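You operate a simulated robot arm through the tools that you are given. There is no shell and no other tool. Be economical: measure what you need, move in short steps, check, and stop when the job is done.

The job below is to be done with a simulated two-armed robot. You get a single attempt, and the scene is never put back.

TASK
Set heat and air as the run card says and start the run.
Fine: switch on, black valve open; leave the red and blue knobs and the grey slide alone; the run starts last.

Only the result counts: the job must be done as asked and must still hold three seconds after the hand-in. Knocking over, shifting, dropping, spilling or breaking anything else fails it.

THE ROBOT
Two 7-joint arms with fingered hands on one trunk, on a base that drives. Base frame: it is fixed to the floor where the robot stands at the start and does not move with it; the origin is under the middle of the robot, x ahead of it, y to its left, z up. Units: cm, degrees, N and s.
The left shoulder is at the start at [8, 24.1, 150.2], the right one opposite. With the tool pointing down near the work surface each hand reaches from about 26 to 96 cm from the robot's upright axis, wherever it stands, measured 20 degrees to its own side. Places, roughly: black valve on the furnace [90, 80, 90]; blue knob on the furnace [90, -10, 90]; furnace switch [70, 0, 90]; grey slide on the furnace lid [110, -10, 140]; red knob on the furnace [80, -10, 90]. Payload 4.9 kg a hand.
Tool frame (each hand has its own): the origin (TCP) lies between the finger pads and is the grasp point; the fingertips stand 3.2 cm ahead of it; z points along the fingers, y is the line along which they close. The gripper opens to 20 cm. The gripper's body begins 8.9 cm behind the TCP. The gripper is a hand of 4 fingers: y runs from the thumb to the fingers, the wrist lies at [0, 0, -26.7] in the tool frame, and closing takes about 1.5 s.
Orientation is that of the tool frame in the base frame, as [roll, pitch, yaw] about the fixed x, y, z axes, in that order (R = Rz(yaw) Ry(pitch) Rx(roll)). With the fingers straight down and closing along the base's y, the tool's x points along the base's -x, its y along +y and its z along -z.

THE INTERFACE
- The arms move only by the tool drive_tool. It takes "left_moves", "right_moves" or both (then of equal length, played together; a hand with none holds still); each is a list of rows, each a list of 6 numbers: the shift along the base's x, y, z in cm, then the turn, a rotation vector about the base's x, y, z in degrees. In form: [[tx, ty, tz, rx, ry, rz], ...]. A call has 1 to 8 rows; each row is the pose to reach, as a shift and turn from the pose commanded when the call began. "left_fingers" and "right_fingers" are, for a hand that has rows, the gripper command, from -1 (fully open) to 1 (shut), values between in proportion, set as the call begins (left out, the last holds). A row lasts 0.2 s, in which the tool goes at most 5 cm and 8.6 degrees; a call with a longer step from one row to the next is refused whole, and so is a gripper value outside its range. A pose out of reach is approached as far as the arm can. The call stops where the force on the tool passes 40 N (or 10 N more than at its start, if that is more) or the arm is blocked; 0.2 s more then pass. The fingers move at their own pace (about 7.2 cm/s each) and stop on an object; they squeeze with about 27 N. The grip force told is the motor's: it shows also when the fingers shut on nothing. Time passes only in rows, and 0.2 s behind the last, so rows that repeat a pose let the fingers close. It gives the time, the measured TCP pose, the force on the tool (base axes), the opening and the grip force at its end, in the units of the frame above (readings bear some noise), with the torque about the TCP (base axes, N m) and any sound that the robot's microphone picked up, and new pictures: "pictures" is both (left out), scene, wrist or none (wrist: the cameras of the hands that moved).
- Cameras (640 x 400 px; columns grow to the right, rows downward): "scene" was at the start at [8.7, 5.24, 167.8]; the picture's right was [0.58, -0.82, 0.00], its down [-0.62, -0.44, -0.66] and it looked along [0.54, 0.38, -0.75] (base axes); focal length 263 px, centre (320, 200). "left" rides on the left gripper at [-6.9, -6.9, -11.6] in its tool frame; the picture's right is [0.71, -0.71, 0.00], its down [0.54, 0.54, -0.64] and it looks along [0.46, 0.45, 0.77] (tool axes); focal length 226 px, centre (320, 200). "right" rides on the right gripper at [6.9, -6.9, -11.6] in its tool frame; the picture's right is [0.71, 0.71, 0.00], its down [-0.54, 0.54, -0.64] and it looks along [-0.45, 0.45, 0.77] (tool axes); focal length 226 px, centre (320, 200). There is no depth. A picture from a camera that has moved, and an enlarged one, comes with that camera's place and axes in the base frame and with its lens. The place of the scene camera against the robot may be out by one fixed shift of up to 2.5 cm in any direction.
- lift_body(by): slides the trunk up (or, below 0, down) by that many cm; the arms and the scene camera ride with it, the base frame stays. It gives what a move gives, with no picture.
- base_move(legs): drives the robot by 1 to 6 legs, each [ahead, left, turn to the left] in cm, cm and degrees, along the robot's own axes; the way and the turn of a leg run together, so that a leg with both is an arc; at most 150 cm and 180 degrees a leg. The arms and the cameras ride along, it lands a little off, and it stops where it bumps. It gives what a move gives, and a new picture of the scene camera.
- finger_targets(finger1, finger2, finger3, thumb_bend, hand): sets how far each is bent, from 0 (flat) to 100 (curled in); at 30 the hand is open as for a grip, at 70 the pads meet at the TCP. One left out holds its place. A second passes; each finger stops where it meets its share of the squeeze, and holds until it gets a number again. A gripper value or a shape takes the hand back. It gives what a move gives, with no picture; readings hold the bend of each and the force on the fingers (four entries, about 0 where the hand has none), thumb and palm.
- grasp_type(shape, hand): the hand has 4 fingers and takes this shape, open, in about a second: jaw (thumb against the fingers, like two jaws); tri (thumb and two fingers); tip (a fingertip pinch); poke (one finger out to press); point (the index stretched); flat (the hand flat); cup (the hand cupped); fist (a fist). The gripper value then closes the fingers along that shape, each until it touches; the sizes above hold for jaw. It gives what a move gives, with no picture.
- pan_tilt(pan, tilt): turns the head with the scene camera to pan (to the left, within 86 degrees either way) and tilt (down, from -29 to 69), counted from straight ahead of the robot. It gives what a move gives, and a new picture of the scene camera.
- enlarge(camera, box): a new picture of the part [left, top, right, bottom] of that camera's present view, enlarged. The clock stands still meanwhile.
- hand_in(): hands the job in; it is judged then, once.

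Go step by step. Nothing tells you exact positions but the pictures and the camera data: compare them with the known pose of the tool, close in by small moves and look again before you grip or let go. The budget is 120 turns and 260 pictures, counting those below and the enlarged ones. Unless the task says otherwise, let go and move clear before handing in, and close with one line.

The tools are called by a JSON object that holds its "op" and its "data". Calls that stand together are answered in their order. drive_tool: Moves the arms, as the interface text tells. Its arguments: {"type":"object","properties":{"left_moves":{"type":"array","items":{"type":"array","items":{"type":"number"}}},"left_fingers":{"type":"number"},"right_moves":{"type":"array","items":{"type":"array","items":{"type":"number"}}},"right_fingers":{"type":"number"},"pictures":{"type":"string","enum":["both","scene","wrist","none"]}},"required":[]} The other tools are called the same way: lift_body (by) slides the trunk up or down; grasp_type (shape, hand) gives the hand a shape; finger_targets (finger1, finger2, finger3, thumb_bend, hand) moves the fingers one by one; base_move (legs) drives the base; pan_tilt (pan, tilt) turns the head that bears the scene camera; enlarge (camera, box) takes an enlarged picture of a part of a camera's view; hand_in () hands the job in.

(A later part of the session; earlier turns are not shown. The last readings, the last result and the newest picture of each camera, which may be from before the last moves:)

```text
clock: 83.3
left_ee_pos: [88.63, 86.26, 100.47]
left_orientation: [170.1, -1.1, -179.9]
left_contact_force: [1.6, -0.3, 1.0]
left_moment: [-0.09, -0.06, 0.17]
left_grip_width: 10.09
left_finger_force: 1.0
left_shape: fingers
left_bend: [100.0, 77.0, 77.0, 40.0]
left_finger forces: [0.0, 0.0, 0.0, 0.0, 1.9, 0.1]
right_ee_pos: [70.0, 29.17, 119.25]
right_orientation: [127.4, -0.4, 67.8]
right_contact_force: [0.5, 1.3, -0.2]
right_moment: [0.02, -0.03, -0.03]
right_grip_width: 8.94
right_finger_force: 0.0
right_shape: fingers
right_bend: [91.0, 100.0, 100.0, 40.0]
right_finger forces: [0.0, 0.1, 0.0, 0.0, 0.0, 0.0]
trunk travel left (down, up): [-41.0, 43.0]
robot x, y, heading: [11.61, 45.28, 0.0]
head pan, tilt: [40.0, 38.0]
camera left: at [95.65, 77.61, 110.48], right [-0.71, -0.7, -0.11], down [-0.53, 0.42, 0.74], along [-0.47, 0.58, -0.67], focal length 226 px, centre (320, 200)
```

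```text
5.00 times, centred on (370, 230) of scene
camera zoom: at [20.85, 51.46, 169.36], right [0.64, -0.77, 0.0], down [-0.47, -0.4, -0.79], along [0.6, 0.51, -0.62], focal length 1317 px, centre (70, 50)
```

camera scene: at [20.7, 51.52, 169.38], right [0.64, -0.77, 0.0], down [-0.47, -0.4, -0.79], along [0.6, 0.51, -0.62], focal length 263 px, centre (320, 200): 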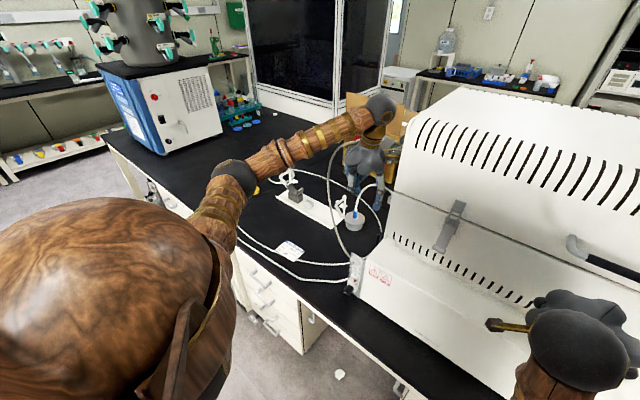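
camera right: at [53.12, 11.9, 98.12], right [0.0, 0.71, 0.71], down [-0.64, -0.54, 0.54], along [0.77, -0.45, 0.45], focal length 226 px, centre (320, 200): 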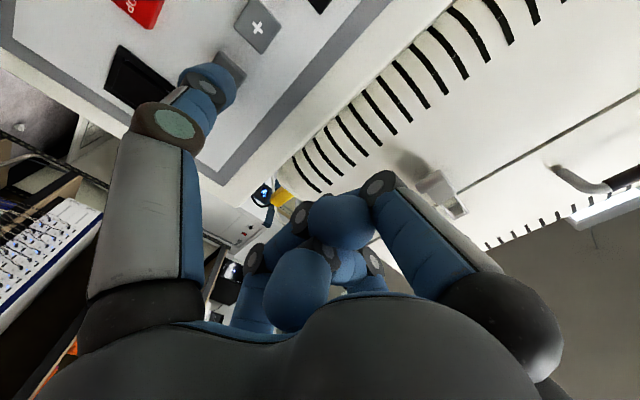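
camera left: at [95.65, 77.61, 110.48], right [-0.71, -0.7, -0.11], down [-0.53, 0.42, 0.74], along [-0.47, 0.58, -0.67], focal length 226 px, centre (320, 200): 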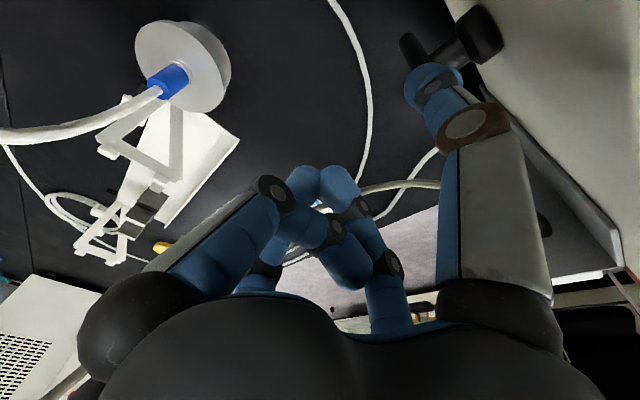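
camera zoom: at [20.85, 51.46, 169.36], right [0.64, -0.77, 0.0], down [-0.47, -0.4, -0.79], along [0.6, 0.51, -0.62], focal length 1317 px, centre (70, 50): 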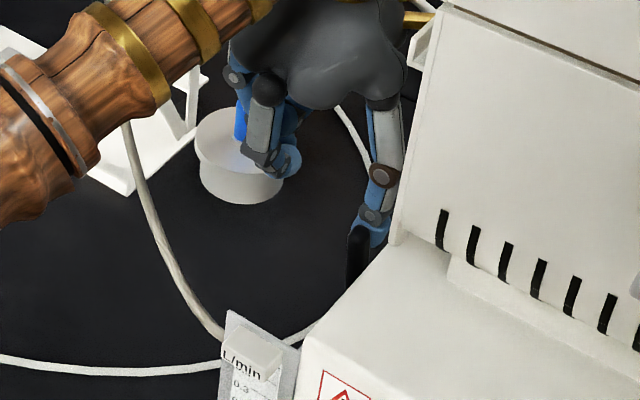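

In contact with light force; the handle seems to yield this way. I continue along the arc.

{"op": "drive_tool", "data": {"left_moves": [[-0.8, 0, 0.2, 0, 0, 0], [-1.6, 0, 0.2, 0, 0, 0], [-2.6, 0, 0, 0, 0, 0], [-3.5, 0, -0.4, 0, 0, 0], [-4.3, 0, -1, 0, 0, 0], [-5, 0, -1.8, 0, 0, 0], [-5.2, 0, -2.4, 0, 0, 0]], "pictures": "wrist"}}

{"op": "enlarge", "data": {"camera": "left", "box": [340, 0, 540, 120]}}

{"op": "enlarge", "data": {"camera": "scene", "box": [320, 190, 420, 270]}}

```text
clock: 84.9
left_ee_pos: [83.09, 86.33, 98.77]
left_orientation: [170.0, -0.5, 180.0]
left_contact_force: [4.9, 1.0, 38.8]
left_moment: [-3.04, -0.5, 0.49]
left_grip_width: 9.97
left_finger_force: 19.1
left_shape: fingers
left_bend: [100.0, 77.0, 77.0, 39.0]
left_finger forces: [0.0, 0.1, 0.0, 0.1, 37.8, 0.0]
right_ee_pos: [69.67, 29.02, 119.41]
right_orientation: [127.3, -0.7, 67.8]
right_contact_force: [0.4, 0.5, -0.4]
right_moment: [0.0, -0.01, 0.02]
right_grip_width: 8.94
right_finger_force: 0.0
right_shape: fingers
right_bend: [91.0, 100.0, 100.0, 40.0]
right_finger forces: [0.0, 0.0, 0.0, 0.1, 0.0, 0.0]
trunk travel left (down, up): [-41.0, 43.0]
robot x, y, heading: [11.7, 44.85, -0.1]
head pan, tilt: [40.0, 38.0]
camera left: at [90.09, 77.48, 108.84], right [-0.71, -0.7, -0.12], down [-0.54, 0.42, 0.73], along [-0.46, 0.58, -0.67], focal length 226 px, centre (320, 200)
```

left: 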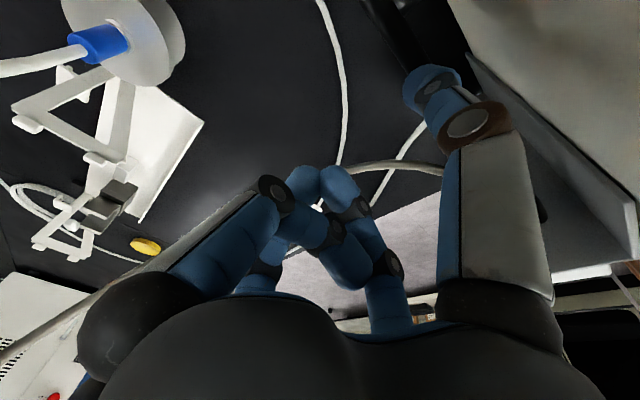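

```text
3.20 times, centred on (440, 60) of left
camera zoom: at [90.09, 77.48, 108.84], right [-0.71, -0.7, -0.12], down [-0.54, 0.42, 0.73], along [-0.46, 0.58, -0.67], focal length 723 px, centre (-64, 648)
```

zoom: 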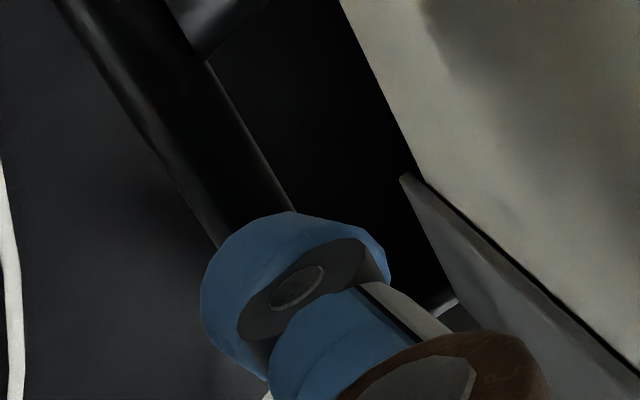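

```text
5.00 times, centred on (370, 230) of scene
camera zoom: at [20.29, 51.16, 169.48], right [0.64, -0.77, 0.0], down [-0.47, -0.39, -0.79], along [0.6, 0.51, -0.61], focal length 1317 px, centre (70, 50)
```

zoom: 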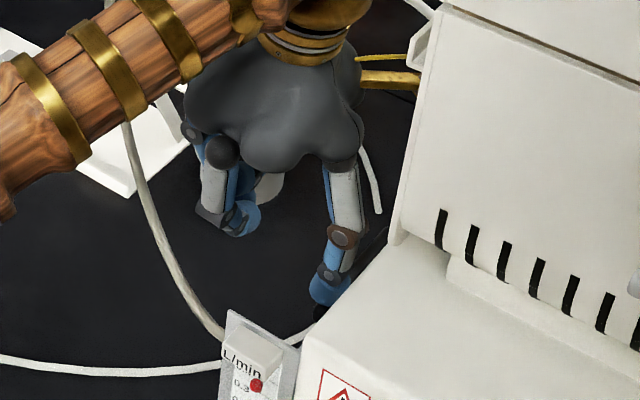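

The handle is now horizontal and the bobbin has risen to around 0.3: air flows. I lift the hand off and read the flowmeter.

{"op": "drive_tool", "data": {"left_moves": [[0, 0, 3, 0, 0, 0], [0, 0, 8, 0, 0, 0], [0, 0, 13, 0, 0, 0], [0, 2, 17, 0, 0, 0], [-3, 5, 20, 0, 0, 0], [-6, 8, 20, 0, 0, 0], [-9, 10, 20, 0, 0, 0], [-9, 10, 20, 0, 0, 0]], "pictures": "none"}}

{"op": "enlarge", "data": {"camera": "scene", "box": [330, 230, 400, 300]}}

```text
refused: row 5 steps farther than a row can; nothing moved
```

```text
5.71 times, centred on (365, 265) of scene
camera zoom: at [20.29, 51.16, 169.48], right [0.64, -0.77, 0.0], down [-0.47, -0.39, -0.79], along [0.6, 0.51, -0.61], focal length 1505 px, centre (63, -171)
```

zoom: 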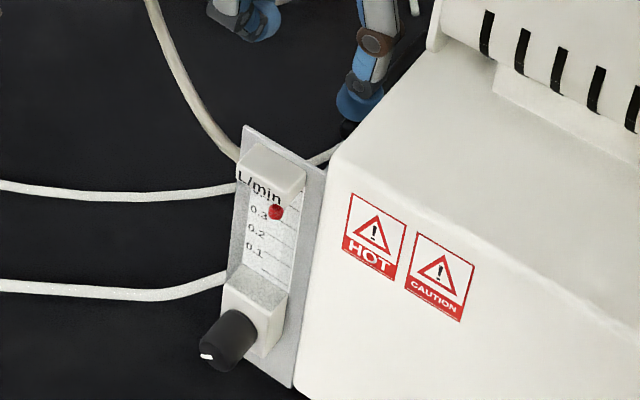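

Bobbin reads about 0.3–0.4 (viewed from above, so parallax). I lift the hand clear with smaller steps.

{"op": "drive_tool", "data": {"left_moves": [[0, 0, 3, 0, 0, 0], [0, 0, 7.5, 0, 0, 0], [0, 0, 12, 0, 0, 0], [0, 1, 16.5, 0, 0, 0], [-2, 3, 19, 0, 0, 0], [-5, 6, 20, 0, 0, 0], [-8, 9, 20, 0, 0, 0], [-11, 11, 20, 0, 0, 0]], "pictures": "scene"}}

{"op": "enlarge", "data": {"camera": "scene", "box": [335, 235, 395, 295]}}

```text
clock: 86.7
left_ee_pos: [72.26, 97.32, 118.1]
left_orientation: [170.2, -0.8, 179.9]
left_contact_force: [-0.6, 1.0, -0.1]
left_moment: [0.0, -0.02, -0.01]
left_grip_width: 10.03
left_finger_force: 0.1
left_shape: fingers
left_bend: [100.0, 78.0, 78.0, 40.0]
left_finger forces: [0.0, 0.0, 0.0, 0.0, 0.1, 0.1]
right_ee_pos: [69.76, 29.06, 119.33]
right_orientation: [127.3, -0.4, 67.8]
right_contact_force: [-0.5, 1.3, -0.1]
right_moment: [-0.01, 0.01, 0.0]
right_grip_width: 8.97
right_finger_force: 0.0
right_shape: fingers
right_bend: [91.0, 100.0, 100.0, 40.0]
right_finger forces: [0.1, 0.1, 0.0, 0.1, 0.0, 0.0]
trunk travel left (down, up): [-41.0, 43.0]
robot x, y, heading: [11.71, 44.96, 0.1]
head pan, tilt: [40.0, 38.0]
camera scene: at [20.48, 51.51, 169.39], right [0.64, -0.77, 0.0], down [-0.47, -0.4, -0.79], along [0.6, 0.51, -0.62], focal length 263 px, centre (320, 200)
```

scene: 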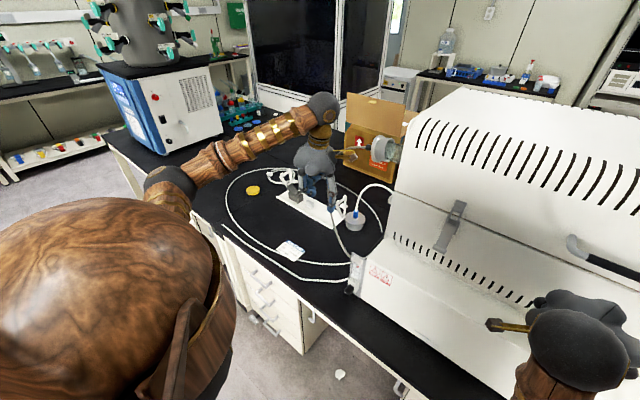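

```text
6.67 times, centred on (365, 265) of scene
camera zoom: at [20.48, 51.51, 169.39], right [0.64, -0.77, 0.0], down [-0.47, -0.4, -0.79], along [0.6, 0.51, -0.62], focal length 1756 px, centre (20, -233)
```

zoom: 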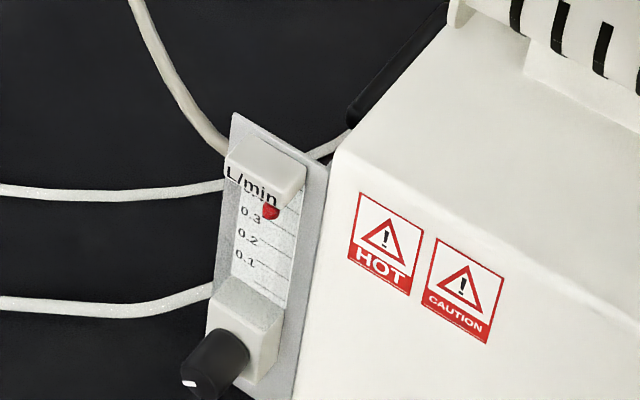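

The lever is now horizontal (open), and the bobbin settles near 0.4 — a little too high. I drive back to the earlier place to adjust the flow knob and to be able to press RUN.

{"op": "base_move", "data": {"legs": [[-12, 0, 0], [0, -27, 0]]}}

{"op": "enlarge", "data": {"camera": "scene", "box": [290, 190, 360, 260]}}

```text
clock: 89.5
left_ee_pos: [60.25, 70.79, 118.1]
left_orientation: [170.1, -0.8, -179.7]
left_contact_force: [-0.6, 0.5, -0.2]
left_moment: [-0.01, -0.02, 0.02]
left_grip_width: 10.01
left_finger_force: 0.0
left_shape: fingers
left_bend: [100.0, 78.0, 78.0, 40.0]
left_finger forces: [0.0, 0.1, 0.0, 0.0, 0.1, 0.1]
right_ee_pos: [57.96, 2.65, 119.28]
right_orientation: [127.3, -0.4, 68.0]
right_contact_force: [0.2, -0.6, 0.2]
right_moment: [-0.03, 0.0, -0.03]
right_grip_width: 8.99
right_finger_force: 0.1
right_shape: fingers
right_bend: [91.0, 100.0, 100.0, 40.0]
right_finger forces: [0.0, 0.0, 0.1, 0.0, 0.0, 0.0]
trunk travel left (down, up): [-41.0, 43.0]
robot x, y, heading: [-0.14, 18.55, 0.1]
head pan, tilt: [40.0, 38.0]
camera scene: at [8.69, 24.79, 169.36], right [0.65, -0.76, 0.0], down [-0.47, -0.4, -0.79], along [0.6, 0.51, -0.62], focal length 263 px, centre (320, 200)
```

scene: 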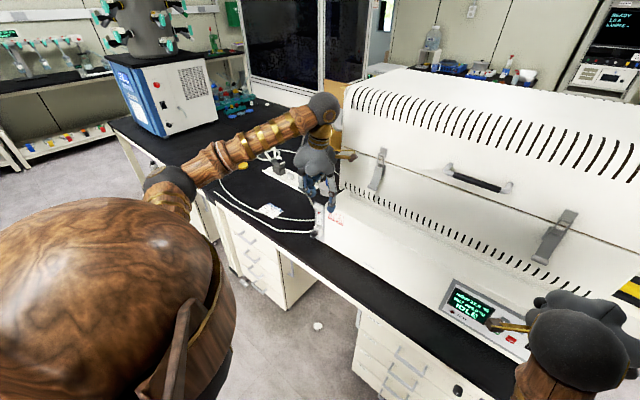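

```text
5.71 times, centred on (325, 225) of scene
camera zoom: at [8.69, 24.79, 169.36], right [0.65, -0.76, 0.0], down [-0.47, -0.4, -0.79], along [0.6, 0.51, -0.62], focal length 1505 px, centre (291, 57)
```

zoom: 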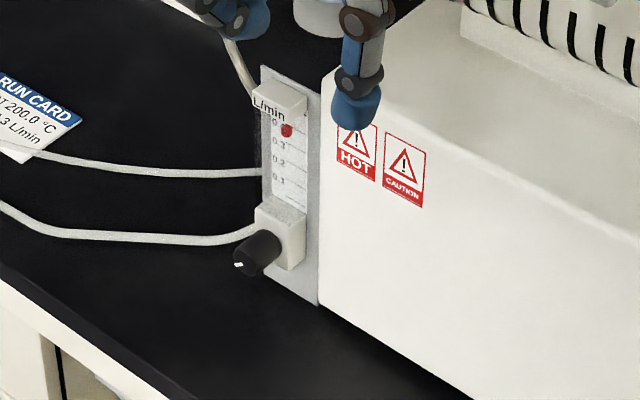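

Now I bring the left hand back to the knob pose (25° tilt, roll +41°) with thumb and two fingers ready.

{"op": "finger_targets", "data": {"hand": "left", "finger2": 48, "finger3": 48, "thumb_bend": 48}}

{"op": "drive_tool", "data": {"left_moves": [[-1.5, 0.6, 0, 3.1, -6.6, -3.15], [-3, 1.2, -1, 6.1, -13.2, -6.3], [-4.5, 1.8, -2, 9.2, -19.8, -9.4], [-6, 2.5, -4, 12.2, -26.4, -12.6], [-6.2, 3.2, -6, 15.3, -33, -15.7], [-6.2, 4, -9, 18.4, -39.6, -18.9], [-6.2, 4.7, -12, 21.4, -46.2, -22], [-6.2, 5.3, -14, 24.5, -52.7, -25.2]], "pictures": "none"}}

{"op": "drive_tool", "data": {"left_moves": [[0, 0, -3, 3.1, -6.6, -3.1], [0, 0, -7, 3.1, -6.6, -3.1], [1, 0, -11, 3.1, -6.6, -3.1], [3, 0, -15.5, 3.1, -6.6, -3.1], [6, 0, -15.5, 3.1, -6.6, -3.1], [6, 0, -15.5, 3.1, -6.6, -3.1]], "pictures": "wrist"}}

```text
clock: 90.5
left_ee_pos: [60.3, 70.77, 118.08]
left_orientation: [170.1, -0.9, -179.8]
left_contact_force: [-0.3, -0.1, -0.5]
left_moment: [0.0, 0.0, 0.01]
left_grip_width: 8.81
left_finger_force: 0.0
left_shape: fingers
left_bend: [100.0, 48.0, 48.0, 48.0]
left_finger forces: [0.1, 0.0, 0.0, 0.1, 0.1, 0.1]
right_ee_pos: [58.0, 2.73, 119.06]
right_orientation: [127.4, -0.5, 68.0]
right_contact_force: [0.0, 0.1, 0.2]
right_moment: [0.01, 0.0, -0.02]
right_grip_width: 8.97
right_finger_force: 0.1
right_shape: fingers
right_bend: [91.0, 100.0, 100.0, 40.0]
right_finger forces: [0.0, 0.1, 0.1, 0.0, 0.1, 0.0]
trunk travel left (down, up): [-41.0, 43.0]
robot x, y, heading: [-0.13, 18.15, 0.1]
head pan, tilt: [40.0, 38.0]
```

```text
clock: 92.5
left_ee_pos: [52.99, 81.98, 109.66]
left_orientation: [118.6, 31.3, 131.6]
left_contact_force: [0.0, -0.7, 0.7]
left_moment: [0.02, 0.01, 0.05]
left_grip_width: 8.81
left_finger_force: 0.0
left_shape: fingers
left_bend: [100.0, 48.0, 48.0, 48.0]
left_finger forces: [0.0, 0.0, 0.1, 0.0, 0.0, 0.0]
right_ee_pos: [58.02, 2.33, 119.02]
right_orientation: [127.6, -0.5, 68.0]
right_contact_force: [-0.1, -0.3, -0.1]
right_moment: [0.01, -0.02, 0.02]
right_grip_width: 8.92
right_finger_force: 0.0
right_shape: fingers
right_bend: [91.0, 100.0, 100.0, 40.0]
right_finger forces: [0.0, 0.1, 0.0, 0.0, 0.0, 0.0]
trunk travel left (down, up): [-41.0, 43.0]
robot x, y, heading: [-0.18, 18.31, 0.0]
head pan, tilt: [40.0, 38.0]
stopped in row 8 (left hand): the arm was blocked; the commanded pose is now the measured one
```

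```text
clock: 93.9
left_ee_pos: [58.88, 82.17, 94.18]
left_orientation: [110.3, 33.1, 123.9]
left_contact_force: [0.0, -0.3, 0.0]
left_moment: [-0.01, -0.01, -0.03]
left_grip_width: 8.8
left_finger_force: 0.1
left_shape: fingers
left_bend: [100.0, 48.0, 48.0, 48.0]
left_finger forces: [0.0, 0.1, 0.0, 0.0, 0.1, 0.1]
right_ee_pos: [58.01, 2.54, 119.23]
right_orientation: [127.4, -0.4, 68.1]
right_contact_force: [0.4, 0.5, 0.1]
right_moment: [0.02, -0.03, 0.0]
right_grip_width: 9.0
right_finger_force: 0.1
right_shape: fingers
right_bend: [91.0, 100.0, 100.0, 40.0]
right_finger forces: [0.0, 0.2, 0.0, 0.0, 0.0, 0.0]
trunk travel left (down, up): [-41.0, 43.0]
robot x, y, heading: [-0.15, 18.36, -0.2]
head pan, tilt: [40.0, 38.0]
camera left: at [51.77, 68.86, 95.69], right [-0.33, 0.05, -0.94], down [-0.82, 0.48, 0.32], along [0.47, 0.88, -0.11], focal length 226 px, centre (320, 200)
```

left: 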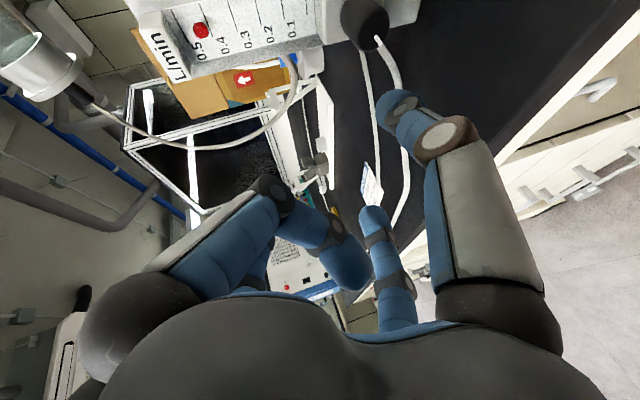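

The path drifted a little but the view is good. I read the scale.

{"op": "enlarge", "data": {"camera": "left", "box": [140, 0, 400, 100]}}

```text
2.46 times, centred on (270, 50) of left
camera zoom: at [51.77, 68.86, 95.69], right [-0.33, 0.05, -0.94], down [-0.82, 0.48, 0.32], along [0.47, 0.88, -0.11], focal length 556 px, centre (443, 569)
```

zoom: 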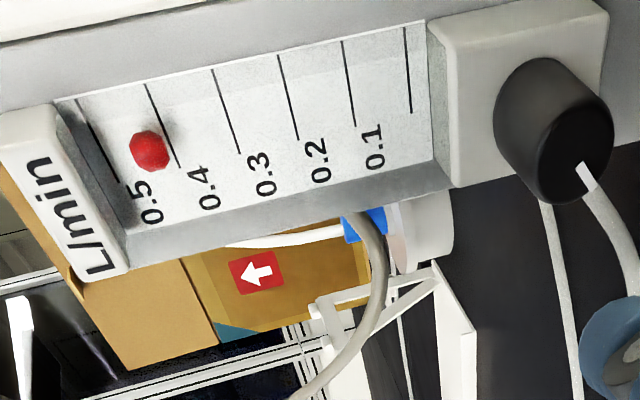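

Flow ≈0.42 L/min, so I need roughly 60–65° back counter-clockwise. I line the hand up with the knob axis.

{"op": "drive_tool", "data": {"left_moves": [[0.5, -2, -1.9, -4, 0, 0], [1, -4, -3.8, -8, 0, 0], [1.6, -6.1, -5.75, -11, 0, 0], [1.6, -6.1, -5.75, -11, 0, 0]], "pictures": "wrist"}}

{"op": "enlarge", "data": {"camera": "left", "box": [160, 20, 480, 220]}}

```text
clock: 94.9
left_ee_pos: [60.56, 75.93, 88.23]
left_orientation: [118.5, 42.0, 129.0]
left_contact_force: [-0.1, 0.7, 0.4]
left_moment: [-0.04, 0.03, 0.0]
left_grip_width: 8.82
left_finger_force: 0.0
left_shape: fingers
left_bend: [100.0, 48.0, 48.0, 48.0]
left_finger forces: [0.0, 0.1, 0.0, 0.0, 0.0, 0.1]
right_ee_pos: [58.05, 2.5, 119.2]
right_orientation: [127.5, -0.4, 68.0]
right_contact_force: [0.0, -0.1, 0.4]
right_moment: [0.01, -0.01, 0.0]
right_grip_width: 8.96
right_finger_force: 0.2
right_shape: fingers
right_bend: [91.0, 100.0, 100.0, 40.0]
right_finger forces: [0.1, 0.0, 0.1, 0.0, 0.0, 0.0]
trunk travel left (down, up): [-41.0, 43.0]
robot x, y, heading: [-0.54, 18.29, 0.0]
head pan, tilt: [40.0, 38.0]
camera left: at [53.42, 63.27, 92.34], right [-0.33, -0.13, -0.93], down [-0.82, 0.53, 0.22], along [0.47, 0.84, -0.28], focal length 226 px, centre (320, 200)
```

left: 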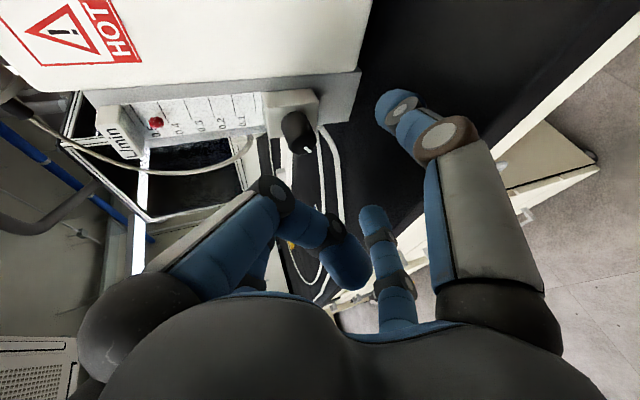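

```text
2.00 times, centred on (320, 120) of left
camera zoom: at [53.42, 63.27, 92.34], right [-0.33, -0.13, -0.93], down [-0.82, 0.53, 0.22], along [0.47, 0.84, -0.28], focal length 452 px, centre (320, 360)
```

zoom: 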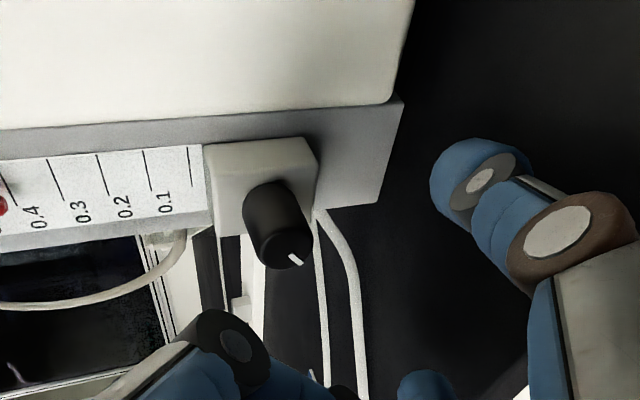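

Aligned. I move in 4.9 cm, close on the knob and turn counter-clockwise 48°.

{"op": "drive_tool", "data": {"left_moves": [[2.5, 0.1, 0.15, 0, 0, 0], [4.85, 0.15, 0.15, 0, 0, 0], [4.85, 0.15, 0.15, 0, 0, 0]], "pictures": "none"}}

{"op": "finger_targets", "data": {"hand": "left", "finger2": 75, "finger3": 75, "thumb_bend": 75}}

{"op": "enlarge", "data": {"camera": "left", "box": [140, 20, 460, 220]}}

{"op": "drive_tool", "data": {"left_moves": [[0, 0.14, 0.1, -8, 0, 0], [0, 0.29, 0.19, -16, 0, 0], [0, 0.45, 0.25, -24, 0, 0], [0, 0.61, 0.29, -32, 0, 0], [0, 0.78, 0.3, -40, 0, 0], [0, 0.95, 0.29, -48, 0, 0], [0, 0.95, 0.29, -48, 0, 0], [0, 0.95, 0.29, -48, 0, 0]], "pictures": "none"}}

{"op": "enlarge", "data": {"camera": "left", "box": [140, 20, 460, 220]}}

```text
clock: 95.7
left_ee_pos: [65.45, 76.07, 88.38]
left_orientation: [118.5, 42.1, 128.9]
left_contact_force: [-1.5, 0.5, -0.8]
left_moment: [0.0, 0.02, 0.02]
left_grip_width: 8.82
left_finger_force: 0.1
left_shape: fingers
left_bend: [100.0, 48.0, 48.0, 48.0]
left_finger forces: [0.1, 0.1, 0.0, 0.0, 0.0, 0.0]
right_ee_pos: [58.01, 2.44, 119.22]
right_orientation: [127.4, -0.3, 68.0]
right_contact_force: [0.2, 0.5, 0.0]
right_moment: [0.02, 0.01, 0.03]
right_grip_width: 8.95
right_finger_force: 0.1
right_shape: fingers
right_bend: [91.0, 100.0, 100.0, 40.0]
right_finger forces: [0.1, 0.0, 0.0, 0.1, 0.0, 0.0]
trunk travel left (down, up): [-41.0, 43.0]
robot x, y, heading: [-0.12, 18.32, 0.0]
head pan, tilt: [40.0, 38.0]
```

```text
clock: 96.7
left_ee_pos: [65.44, 75.87, 88.15]
left_orientation: [118.8, 41.9, 129.1]
left_contact_force: [0.0, -0.7, -6.9]
left_moment: [-0.07, 0.11, -0.02]
left_grip_width: 6.1
left_finger_force: 16.5
left_shape: fingers
left_bend: [100.0, 66.0, 66.0, 67.0]
left_finger forces: [0.0, 9.8, 8.2, 0.0, 16.0, 0.0]
right_ee_pos: [57.85, 2.57, 119.22]
right_orientation: [127.5, -0.3, 67.9]
right_contact_force: [-0.4, -0.7, -0.5]
right_moment: [0.0, -0.01, 0.02]
right_grip_width: 8.95
right_finger_force: 0.0
right_shape: fingers
right_bend: [91.0, 100.0, 100.0, 40.0]
right_finger forces: [0.1, 0.0, 0.0, 0.0, 0.0, 0.0]
trunk travel left (down, up): [-41.0, 43.0]
robot x, y, heading: [-0.07, 18.08, 0.3]
head pan, tilt: [40.0, 38.0]
```

```text
2.00 times, centred on (300, 120) of left
camera zoom: at [58.29, 63.28, 92.35], right [-0.33, -0.13, -0.93], down [-0.82, 0.53, 0.22], along [0.47, 0.84, -0.28], focal length 452 px, centre (360, 360)
```

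zoom: 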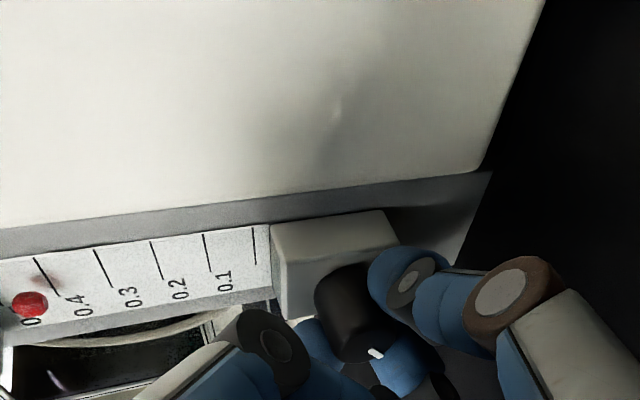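

```text
clock: 98.5
left_ee_pos: [65.47, 76.89, 88.53]
left_orientation: [-164.7, 61.1, -166.8]
left_contact_force: [-4.8, -17.5, -14.6]
left_moment: [-0.12, 0.32, -0.45]
left_grip_width: 6.16
left_finger_force: 18.3
left_shape: fingers
left_bend: [100.0, 66.0, 66.0, 66.0]
left_finger forces: [0.0, 6.2, 9.5, 0.1, 20.5, 0.0]
right_ee_pos: [58.14, 2.48, 119.11]
right_orientation: [127.5, -0.4, 68.0]
right_contact_force: [-0.4, -1.2, -0.9]
right_moment: [0.02, 0.0, 0.02]
right_grip_width: 8.95
right_finger_force: 0.0
right_shape: fingers
right_bend: [91.0, 100.0, 100.0, 40.0]
right_finger forces: [0.1, 0.1, 0.0, 0.0, 0.1, 0.0]
trunk travel left (down, up): [-41.0, 43.0]
robot x, y, heading: [-0.09, 18.1, -0.0]
head pan, tilt: [40.0, 38.0]
```

```text
2.00 times, centred on (300, 120) of left
camera zoom: at [58.33, 71.59, 100.79], right [-0.33, -0.78, -0.53], down [-0.82, 0.52, -0.24], along [0.46, 0.35, -0.81], focal length 452 px, centre (360, 360)
```

zoom: 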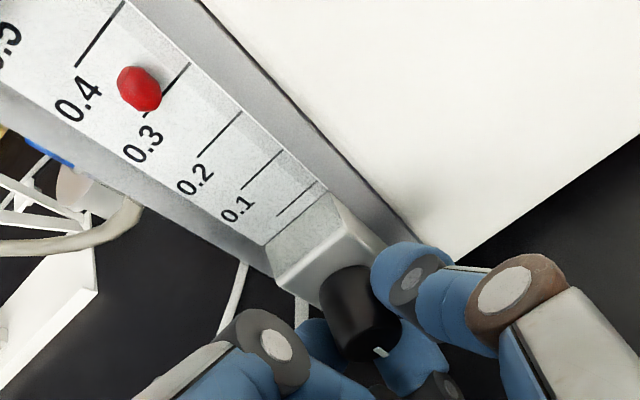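

The bobbin came down to about 0.33–0.34. I wait a second to see whether it has settled.

{"op": "drive_tool", "data": {"left_moves": [[0, 0, 0, 0, 0, 0], [0, 0, 0, 0, 0, 0], [0, 0, 0, 0, 0, 0], [0, 0, 0, 0, 0, 0], [0, 0, 0, 0, 0, 0], [0, 0, 0, 0, 0, 0]], "pictures": "none"}}

{"op": "enlarge", "data": {"camera": "left", "box": [140, 20, 300, 140]}}

```text
clock: 99.9
left_ee_pos: [65.3, 76.91, 88.51]
left_orientation: [-164.8, 61.2, -166.9]
left_contact_force: [-4.8, -18.8, -16.0]
left_moment: [-0.14, 0.35, -0.51]
left_grip_width: 6.19
left_finger_force: 18.0
left_shape: fingers
left_bend: [100.0, 66.0, 66.0, 66.0]
left_finger forces: [0.0, 5.7, 9.7, 0.0, 21.1, 0.0]
right_ee_pos: [58.13, 2.33, 119.16]
right_orientation: [127.5, -0.4, 68.0]
right_contact_force: [-0.9, 0.4, -0.4]
right_moment: [0.02, 0.02, 0.01]
right_grip_width: 8.98
right_finger_force: 0.0
right_shape: fingers
right_bend: [91.0, 100.0, 100.0, 40.0]
right_finger forces: [0.0, 0.0, 0.0, 0.0, 0.0, 0.0]
trunk travel left (down, up): [-41.0, 43.0]
robot x, y, heading: [-0.16, 18.3, 0.3]
head pan, tilt: [40.0, 38.0]
```

```text
3.33 times, centred on (220, 80) of left
camera zoom: at [58.33, 71.61, 100.8], right [-0.33, -0.78, -0.53], down [-0.82, 0.52, -0.24], along [0.46, 0.35, -0.81], focal length 754 px, centre (653, 600)
```

zoom: 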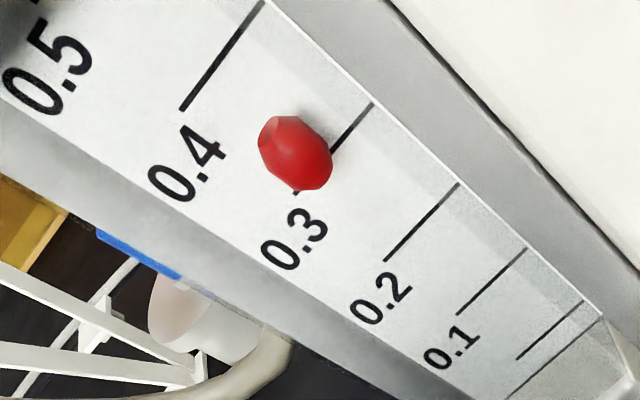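

Reading ≈0.32–0.33. I turn a further 12° and let it settle.

{"op": "drive_tool", "data": {"left_moves": [[0, 0.12, -0.02, -6, 0, 0], [0, 0.25, -0.06, -12, 0, 0], [0, 0.25, -0.06, -12, 0, 0], [0, 0.25, -0.06, -12, 0, 0], [0, 0.25, -0.06, -12, 0, 0], [0, 0.25, -0.06, -12, 0, 0], [0, 0.25, -0.06, -12, 0, 0], [0, 0.25, -0.06, -12, 0, 0]], "pictures": "none"}}

{"op": "enlarge", "data": {"camera": "left", "box": [160, 0, 360, 160]}}

```text
clock: 101.7
left_ee_pos: [65.39, 77.2, 88.63]
left_orientation: [-143.4, 56.6, -148.4]
left_contact_force: [-2.5, -22.5, -13.9]
left_moment: [-0.16, 0.2, -0.58]
left_grip_width: 6.23
left_finger_force: 17.5
left_shape: fingers
left_bend: [100.0, 66.0, 66.0, 66.0]
left_finger forces: [0.0, 5.5, 10.2, 0.1, 20.3, 0.0]
right_ee_pos: [58.03, 2.42, 119.14]
right_orientation: [127.6, -0.4, 68.0]
right_contact_force: [-0.9, 0.8, 0.5]
right_moment: [0.01, 0.01, 0.01]
right_grip_width: 8.95
right_finger_force: 0.0
right_shape: fingers
right_bend: [91.0, 100.0, 100.0, 40.0]
right_finger forces: [0.0, 0.1, 0.1, 0.0, 0.0, 0.1]
trunk travel left (down, up): [-41.0, 43.0]
robot x, y, heading: [-0.2, 18.03, 0.3]
head pan, tilt: [40.0, 38.0]
```

```text
2.50 times, centred on (260, 80) of left
camera zoom: at [58.33, 74.53, 101.64], right [-0.33, -0.87, -0.36], down [-0.82, 0.46, -0.35], along [0.46, 0.18, -0.87], focal length 565 px, centre (470, 500)
```

zoom: 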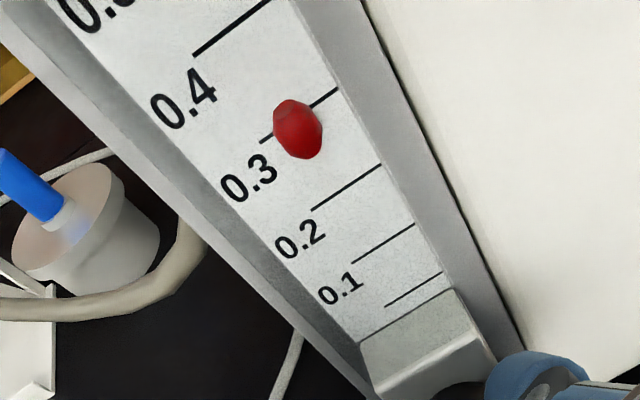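

Correcting for parallax (calibrated on the earlier zero view), the true reading is ≈0.317. Another 8° counter-clockwise.

{"op": "drive_tool", "data": {"left_moves": [[0, 0.08, -0.03, -4, 0, 0], [0, 0.16, -0.06, -8, 0, 0], [0, 0.16, -0.06, -8, 0, 0], [0, 0.16, -0.06, -8, 0, 0], [0, 0.16, -0.06, -8, 0, 0], [0, 0.16, -0.06, -8, 0, 0], [0, 0.16, -0.06, -8, 0, 0], [0, 0.16, -0.06, -8, 0, 0]], "pictures": "none"}}

{"op": "enlarge", "data": {"camera": "left", "box": [160, 0, 360, 160]}}

```text
clock: 103.5
left_ee_pos: [65.43, 77.22, 88.5]
left_orientation: [-132.3, 51.7, -139.4]
left_contact_force: [-2.1, -20.3, -10.9]
left_moment: [-0.17, 0.17, -0.56]
left_grip_width: 6.19
left_finger_force: 17.8
left_shape: fingers
left_bend: [100.0, 66.0, 66.0, 66.0]
left_finger forces: [0.0, 6.5, 9.9, 0.1, 18.6, 0.0]
right_ee_pos: [58.11, 2.33, 119.11]
right_orientation: [127.5, -0.5, 67.9]
right_contact_force: [0.5, -0.1, 0.5]
right_moment: [-0.01, -0.01, 0.0]
right_grip_width: 8.96
right_finger_force: 0.1
right_shape: fingers
right_bend: [91.0, 100.0, 100.0, 40.0]
right_finger forces: [0.1, 0.0, 0.0, 0.0, 0.0, 0.0]
trunk travel left (down, up): [-41.0, 43.0]
robot x, y, heading: [-0.25, 18.36, 0.2]
head pan, tilt: [40.0, 38.0]
```

```text
2.50 times, centred on (260, 80) of left
camera zoom: at [58.33, 76.51, 101.84], right [-0.33, -0.91, -0.23], down [-0.82, 0.4, -0.41], along [0.46, 0.06, -0.88], focal length 565 px, centre (470, 500)
```

zoom: 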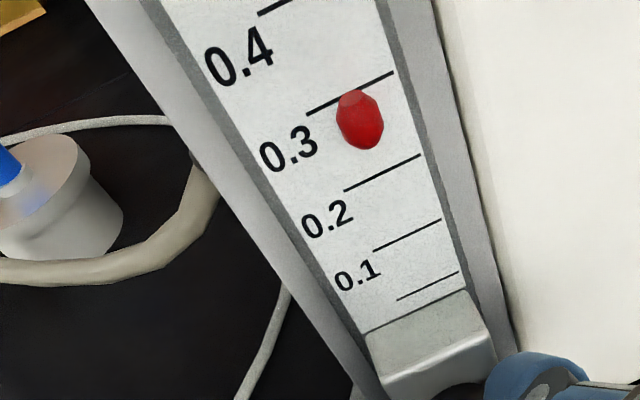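

Corrected reading ≈0.30. I release the knob and back off, then re-read from level height.

{"op": "finger_targets", "data": {"hand": "left", "finger2": 46, "finger3": 46, "thumb_bend": 46}}

{"op": "drive_tool", "data": {"left_moves": [[-2.5, 0, 0, 0, 0, 0], [-5, 0, 0, 8, 0, 0], [-7, 0, 1, 16, 0, 0], [-9, -2, 3, 24, 0, 0], [-9, -3, 5, 32, 0, 0], [-9, -4, 6, 40, 0, 0], [-9, -4, 6, 48, 0, 0], [-9, -4, 6, 48, 0, 0]], "pictures": "wrist"}}

{"op": "enlarge", "data": {"camera": "left", "box": [160, 20, 340, 150]}}

```text
clock: 104.5
left_ee_pos: [65.53, 77.56, 88.43]
left_orientation: [-132.2, 51.8, -139.2]
left_contact_force: [0.1, -0.3, 0.7]
left_moment: [-0.01, -0.02, 0.03]
left_grip_width: 9.1
left_finger_force: 0.2
left_shape: fingers
left_bend: [100.0, 46.0, 46.0, 46.0]
left_finger forces: [0.0, 0.0, 0.0, 0.0, 0.0, 0.1]
right_ee_pos: [58.03, 2.58, 119.04]
right_orientation: [127.4, -0.4, 68.1]
right_contact_force: [-0.2, 0.2, -0.6]
right_moment: [0.01, -0.02, -0.04]
right_grip_width: 8.96
right_finger_force: 0.0
right_shape: fingers
right_bend: [91.0, 100.0, 100.0, 40.0]
right_finger forces: [0.0, 0.0, 0.1, 0.1, 0.0, 0.0]
trunk travel left (down, up): [-41.0, 43.0]
robot x, y, heading: [-0.0, 17.93, 0.0]
head pan, tilt: [40.0, 38.0]
```

```text
clock: 106.3
left_ee_pos: [56.3, 73.43, 94.59]
left_orientation: [140.8, 55.7, 146.0]
left_contact_force: [-0.7, -0.7, 0.9]
left_moment: [-0.01, 0.0, -0.02]
left_grip_width: 9.09
left_finger_force: 0.0
left_shape: fingers
left_bend: [100.0, 46.0, 46.0, 46.0]
left_finger forces: [0.1, 0.0, 0.0, 0.0, 0.1, 0.0]
right_ee_pos: [57.97, 2.6, 119.12]
right_orientation: [127.5, -0.5, 68.0]
right_contact_force: [0.4, 0.0, -0.4]
right_moment: [0.01, -0.02, -0.04]
right_grip_width: 8.98
right_finger_force: 0.1
right_shape: fingers
right_bend: [91.0, 100.0, 100.0, 40.0]
right_finger forces: [0.1, 0.0, 0.0, 0.1, 0.0, 0.1]
trunk travel left (down, up): [-41.0, 43.0]
robot x, y, heading: [-0.44, 18.55, 0.2]
head pan, tilt: [40.0, 38.0]
camera left: at [49.23, 63.06, 102.75], right [-0.33, -0.44, -0.84], down [-0.82, 0.57, 0.03], along [0.47, 0.69, -0.55], focal length 226 px, centre (320, 200)
```

left: 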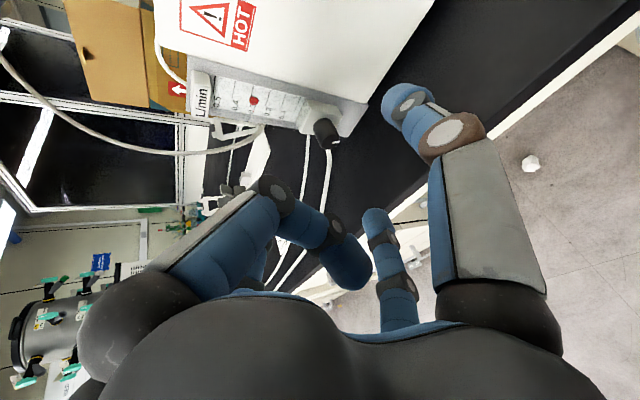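

```text
3.08 times, centred on (250, 85) of left
camera zoom: at [49.23, 63.06, 102.75], right [-0.33, -0.44, -0.84], down [-0.82, 0.57, 0.03], along [0.47, 0.69, -0.55], focal length 696 px, centre (535, 554)
```

zoom: 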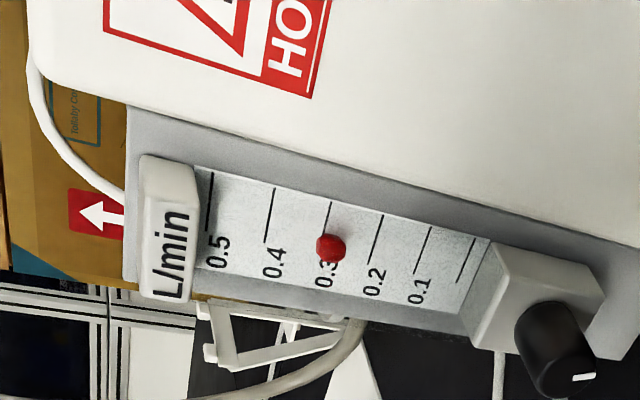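

Parallax-corrected ≈0.30. I take one level view for certainty.

{"op": "drive_tool", "data": {"left_moves": [[0, -1, -3, 0, 0, 0], [0, -2, -7.2, 0, 0, 0], [0, -2, -7.2, 0, 0, 0]], "pictures": "none"}}

{"op": "enlarge", "data": {"camera": "left", "box": [160, 10, 340, 120]}}

```text
clock: 107.1
left_ee_pos: [56.43, 71.32, 87.39]
left_orientation: [140.9, 55.7, 146.0]
left_contact_force: [0.0, 0.4, 0.1]
left_moment: [0.0, 0.03, 0.01]
left_grip_width: 9.09
left_finger_force: 0.0
left_shape: fingers
left_bend: [100.0, 46.0, 46.0, 46.0]
left_finger forces: [0.1, 0.0, 0.0, 0.1, 0.0, 0.0]
right_ee_pos: [58.02, 2.53, 119.11]
right_orientation: [127.5, -0.4, 67.9]
right_contact_force: [-0.2, 0.5, 0.6]
right_moment: [0.03, 0.0, 0.03]
right_grip_width: 8.94
right_finger_force: 0.1
right_shape: fingers
right_bend: [91.0, 100.0, 100.0, 40.0]
right_finger forces: [0.0, 0.1, 0.0, 0.1, 0.0, 0.1]
trunk travel left (down, up): [-41.0, 43.0]
robot x, y, heading: [-0.44, 18.25, 0.5]
head pan, tilt: [40.0, 38.0]
```

```text
3.56 times, centred on (250, 65) of left
camera zoom: at [49.24, 60.91, 95.64], right [-0.33, -0.44, -0.84], down [-0.82, 0.57, 0.03], along [0.47, 0.69, -0.55], focal length 804 px, centre (569, 680)
```

zoom: 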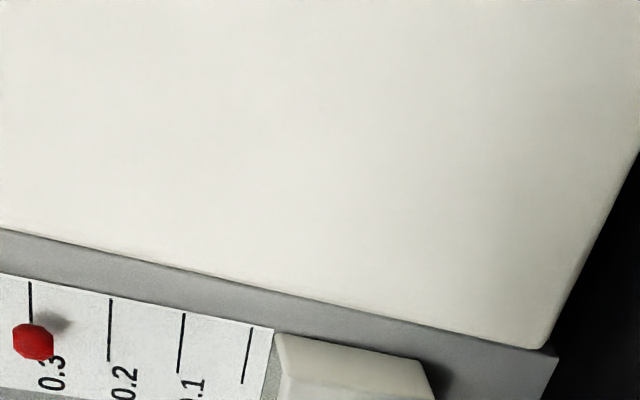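

Level view: bobbin exactly on 0.3. Now the left hand retreats and the right hand turns forward again for RUN.

{"op": "drive_tool", "data": {"left_moves": [[-1, 0, 0, 0, 0, 0], [-2, 0, 2, 0, 0, 0], [-3, 0, 4, 0, 0, 0], [-4, 0, 6, 0, 0, 0], [-4, 0, 8, 0, 0, 0], [-4, 0, 10, 0, 0, 0], [-4, 0, 10, 0, 0, 0]], "right_moves": [[0, 1, -1, -1.27, -6.2, 3.5], [0, 2, -3, -2.5, -12.3, 7.1], [0.5, 3, -5, -3.8, -18.5, 10.6], [1, 4, -8, -5.1, -24.7, 14.1], [1.5, 5, -11, -6.3, -30.8, 17.7], [2, 6, -14, -7.6, -37, 21.2], [2, 6, -14, -7.6, -37, 21.2]], "pictures": "none"}}

{"op": "pan_tilt", "data": {"pan": 5, "tilt": 45}}

{"op": "enlarge", "data": {"camera": "right", "box": [0, 0, 640, 400]}}

```text
clock: 108.7
left_ee_pos: [52.31, 71.45, 97.24]
left_orientation: [140.9, 55.6, 146.0]
left_contact_force: [-0.1, -0.3, 0.4]
left_moment: [-0.03, 0.0, 0.02]
left_grip_width: 9.12
left_finger_force: 0.1
left_shape: fingers
left_bend: [100.0, 46.0, 46.0, 46.0]
left_finger forces: [0.0, 0.0, 0.0, 0.0, 0.0, 0.1]
right_ee_pos: [59.9, 8.56, 104.96]
right_orientation: [89.8, 0.0, 90.2]
right_contact_force: [-0.2, -0.4, 0.1]
right_moment: [-0.01, 0.03, -0.02]
right_grip_width: 8.95
right_finger_force: 0.1
right_shape: fingers
right_bend: [91.0, 100.0, 100.0, 40.0]
right_finger forces: [0.1, 0.1, 0.0, 0.1, 0.0, 0.1]
trunk travel left (down, up): [-41.0, 43.0]
robot x, y, heading: [-0.24, 18.33, 0.2]
head pan, tilt: [40.0, 38.0]
```

```text
clock: 109.7
left_ee_pos: [52.4, 71.49, 97.21]
left_orientation: [140.9, 55.7, 146.0]
left_contact_force: [0.4, -0.4, 0.3]
left_moment: [-0.01, 0.03, 0.0]
left_grip_width: 9.1
left_finger_force: 0.0
left_shape: fingers
left_bend: [100.0, 46.0, 46.0, 46.0]
left_finger forces: [0.0, 0.0, 0.0, 0.1, 0.0, 0.0]
right_ee_pos: [59.94, 8.45, 105.06]
right_orientation: [90.0, 0.1, 90.2]
right_contact_force: [-0.5, 0.2, -0.1]
right_moment: [0.01, -0.01, -0.02]
right_grip_width: 8.96
right_finger_force: 0.0
right_shape: fingers
right_bend: [91.0, 100.0, 100.0, 40.0]
right_finger forces: [0.0, 0.0, 0.0, 0.0, 0.0, 0.0]
trunk travel left (down, up): [-41.0, 43.0]
robot x, y, heading: [-0.15, 18.18, 0.5]
head pan, tilt: [5.0, 45.0]
camera scene: at [10.17, 19.8, 168.35], right [0.09, -1.0, 0.0], down [-0.7, -0.07, -0.71], along [0.7, 0.07, -0.71], focal length 263 px, centre (320, 200)
```

scene: 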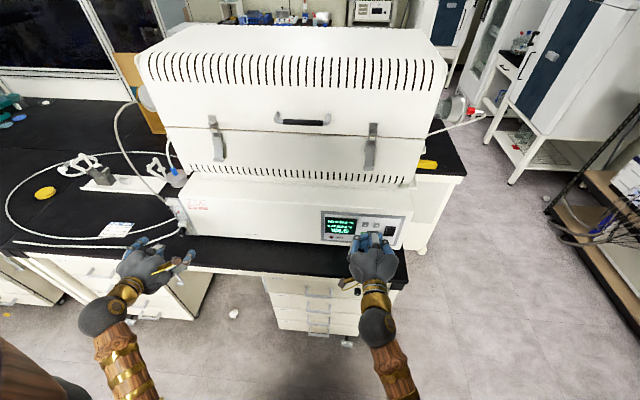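

```text
1.00 times, centred on (320, 200) of right (not enlarged: the box is as wide or as high as the picture)
camera zoom: at [48.27, 15.28, 98.08], right [0.0, 0.71, 0.71], down [-0.64, -0.54, 0.54], along [0.77, -0.45, 0.46], focal length 226 px, centre (320, 200)
```

zoom: 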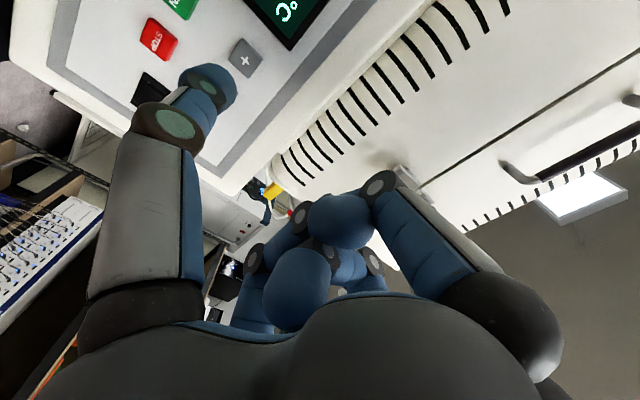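

The right hand is pointing forward again. I lower to RUN height and close to 2–3 cm.

{"op": "drive_tool", "data": {"right_moves": [[0, 0, -3, 0, 0, 0], [0, 0, -5.8, 0, 0, 0], [2, 0.1, -5.8, 0, 0, 0], [4.3, 0.1, -5.8, 0, 0, 0], [4.3, 0.1, -5.8, 0, 0, 0]], "pictures": "none"}}

{"op": "enlarge", "data": {"camera": "right", "box": [120, 0, 360, 150]}}

{"op": "enlarge", "data": {"camera": "scene", "box": [310, 195, 420, 265]}}

```text
clock: 110.9
left_ee_pos: [52.29, 71.43, 97.37]
left_orientation: [140.9, 55.6, 146.0]
left_contact_force: [0.0, -0.2, 0.0]
left_moment: [0.0, -0.02, -0.02]
left_grip_width: 9.11
left_finger_force: 0.0
left_shape: fingers
left_bend: [100.0, 46.0, 46.0, 46.0]
left_finger forces: [0.0, 0.1, 0.1, 0.0, 0.0, 0.0]
right_ee_pos: [64.37, 8.47, 99.41]
right_orientation: [89.8, 0.1, 90.2]
right_contact_force: [0.6, 0.7, 0.0]
right_moment: [0.02, -0.01, 0.02]
right_grip_width: 8.95
right_finger_force: 0.1
right_shape: fingers
right_bend: [91.0, 100.0, 100.0, 40.0]
right_finger forces: [0.0, 0.0, 0.1, 0.0, 0.0, 0.0]
trunk travel left (down, up): [-41.0, 43.0]
robot x, y, heading: [-0.26, 18.27, 0.3]
head pan, tilt: [5.0, 45.0]
```

```text
2.67 times, centred on (240, 75) of right
camera zoom: at [52.75, 15.24, 92.44], right [0.0, 0.71, 0.71], down [-0.64, -0.54, 0.54], along [0.77, -0.45, 0.46], focal length 603 px, centre (533, 533)
```

zoom: 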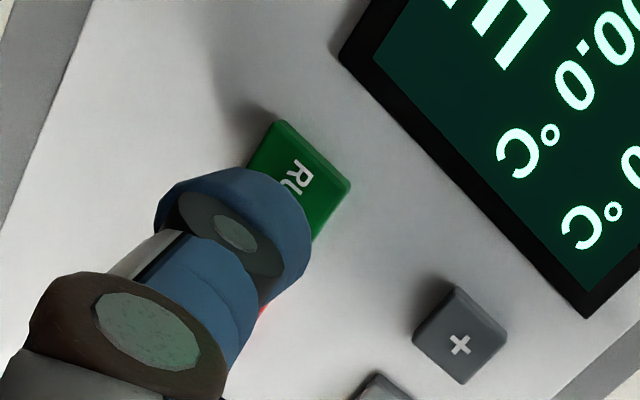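

```text
5.71 times, centred on (365, 230) of scene
camera zoom: at [10.08, 19.78, 168.36], right [0.09, -1.0, 0.0], down [-0.7, -0.06, -0.71], along [0.7, 0.06, -0.71], focal length 1505 px, centre (63, 29)
```

zoom: 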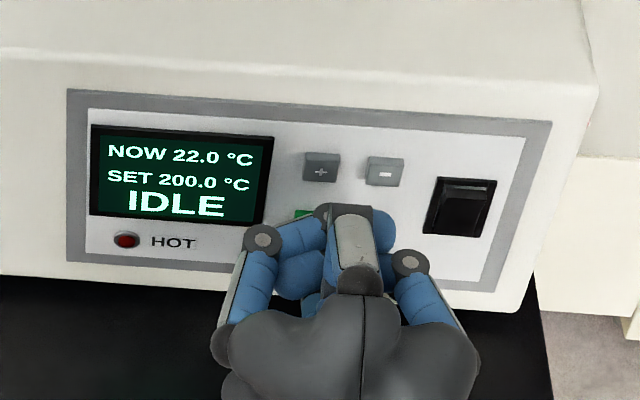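

RUN is a touch further left; I shift 0.5 cm and press it.

{"op": "drive_tool", "data": {"right_moves": [[0, 0.5, 0, 0, 0, 0], [1, 0.5, 0, 0, 0, 0], [1.5, 0.5, 0, 0, 0, 0], [1.8, 0.5, 0, 0, 0, 0], [2.1, 0.5, 0, 0, 0, 0]], "pictures": "none"}}

{"op": "enlarge", "data": {"camera": "scene", "box": [310, 195, 420, 265]}}

```text
clock: 112.1
left_ee_pos: [52.49, 71.46, 97.25]
left_orientation: [140.9, 55.7, 146.0]
left_contact_force: [-0.8, -0.6, 0.4]
left_moment: [0.02, 0.02, -0.06]
left_grip_width: 9.12
left_finger_force: 0.0
left_shape: fingers
left_bend: [100.0, 46.0, 46.0, 46.0]
left_finger forces: [0.0, 0.0, 0.1, 0.0, 0.1, 0.0]
right_ee_pos: [66.33, 9.12, 99.38]
right_orientation: [90.0, 0.0, 90.1]
right_contact_force: [-3.5, -1.2, 1.1]
right_moment: [-0.11, 0.28, -0.03]
right_grip_width: 8.95
right_finger_force: 2.3
right_shape: fingers
right_bend: [91.0, 100.0, 100.0, 40.0]
right_finger forces: [0.0, 0.0, 0.1, 0.0, 3.4, 0.0]
trunk travel left (down, up): [-41.0, 43.0]
robot x, y, heading: [-0.45, 18.12, 0.1]
head pan, tilt: [5.0, 45.0]
heard: click
```

```text
5.71 times, centred on (365, 230) of scene
camera zoom: at [10.13, 19.77, 168.35], right [0.09, -1.0, 0.0], down [-0.7, -0.06, -0.71], along [0.7, 0.06, -0.71], focal length 1505 px, centre (63, 29)
```

zoom: 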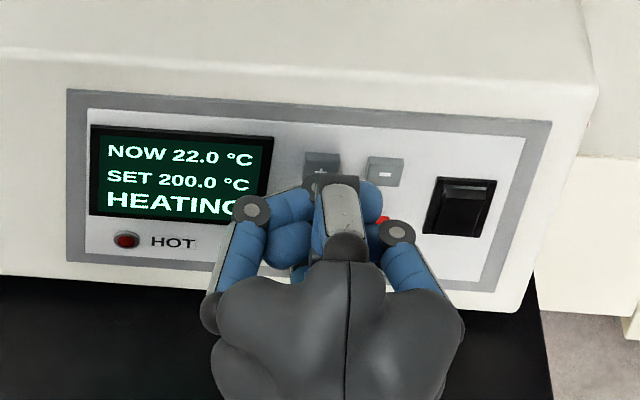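

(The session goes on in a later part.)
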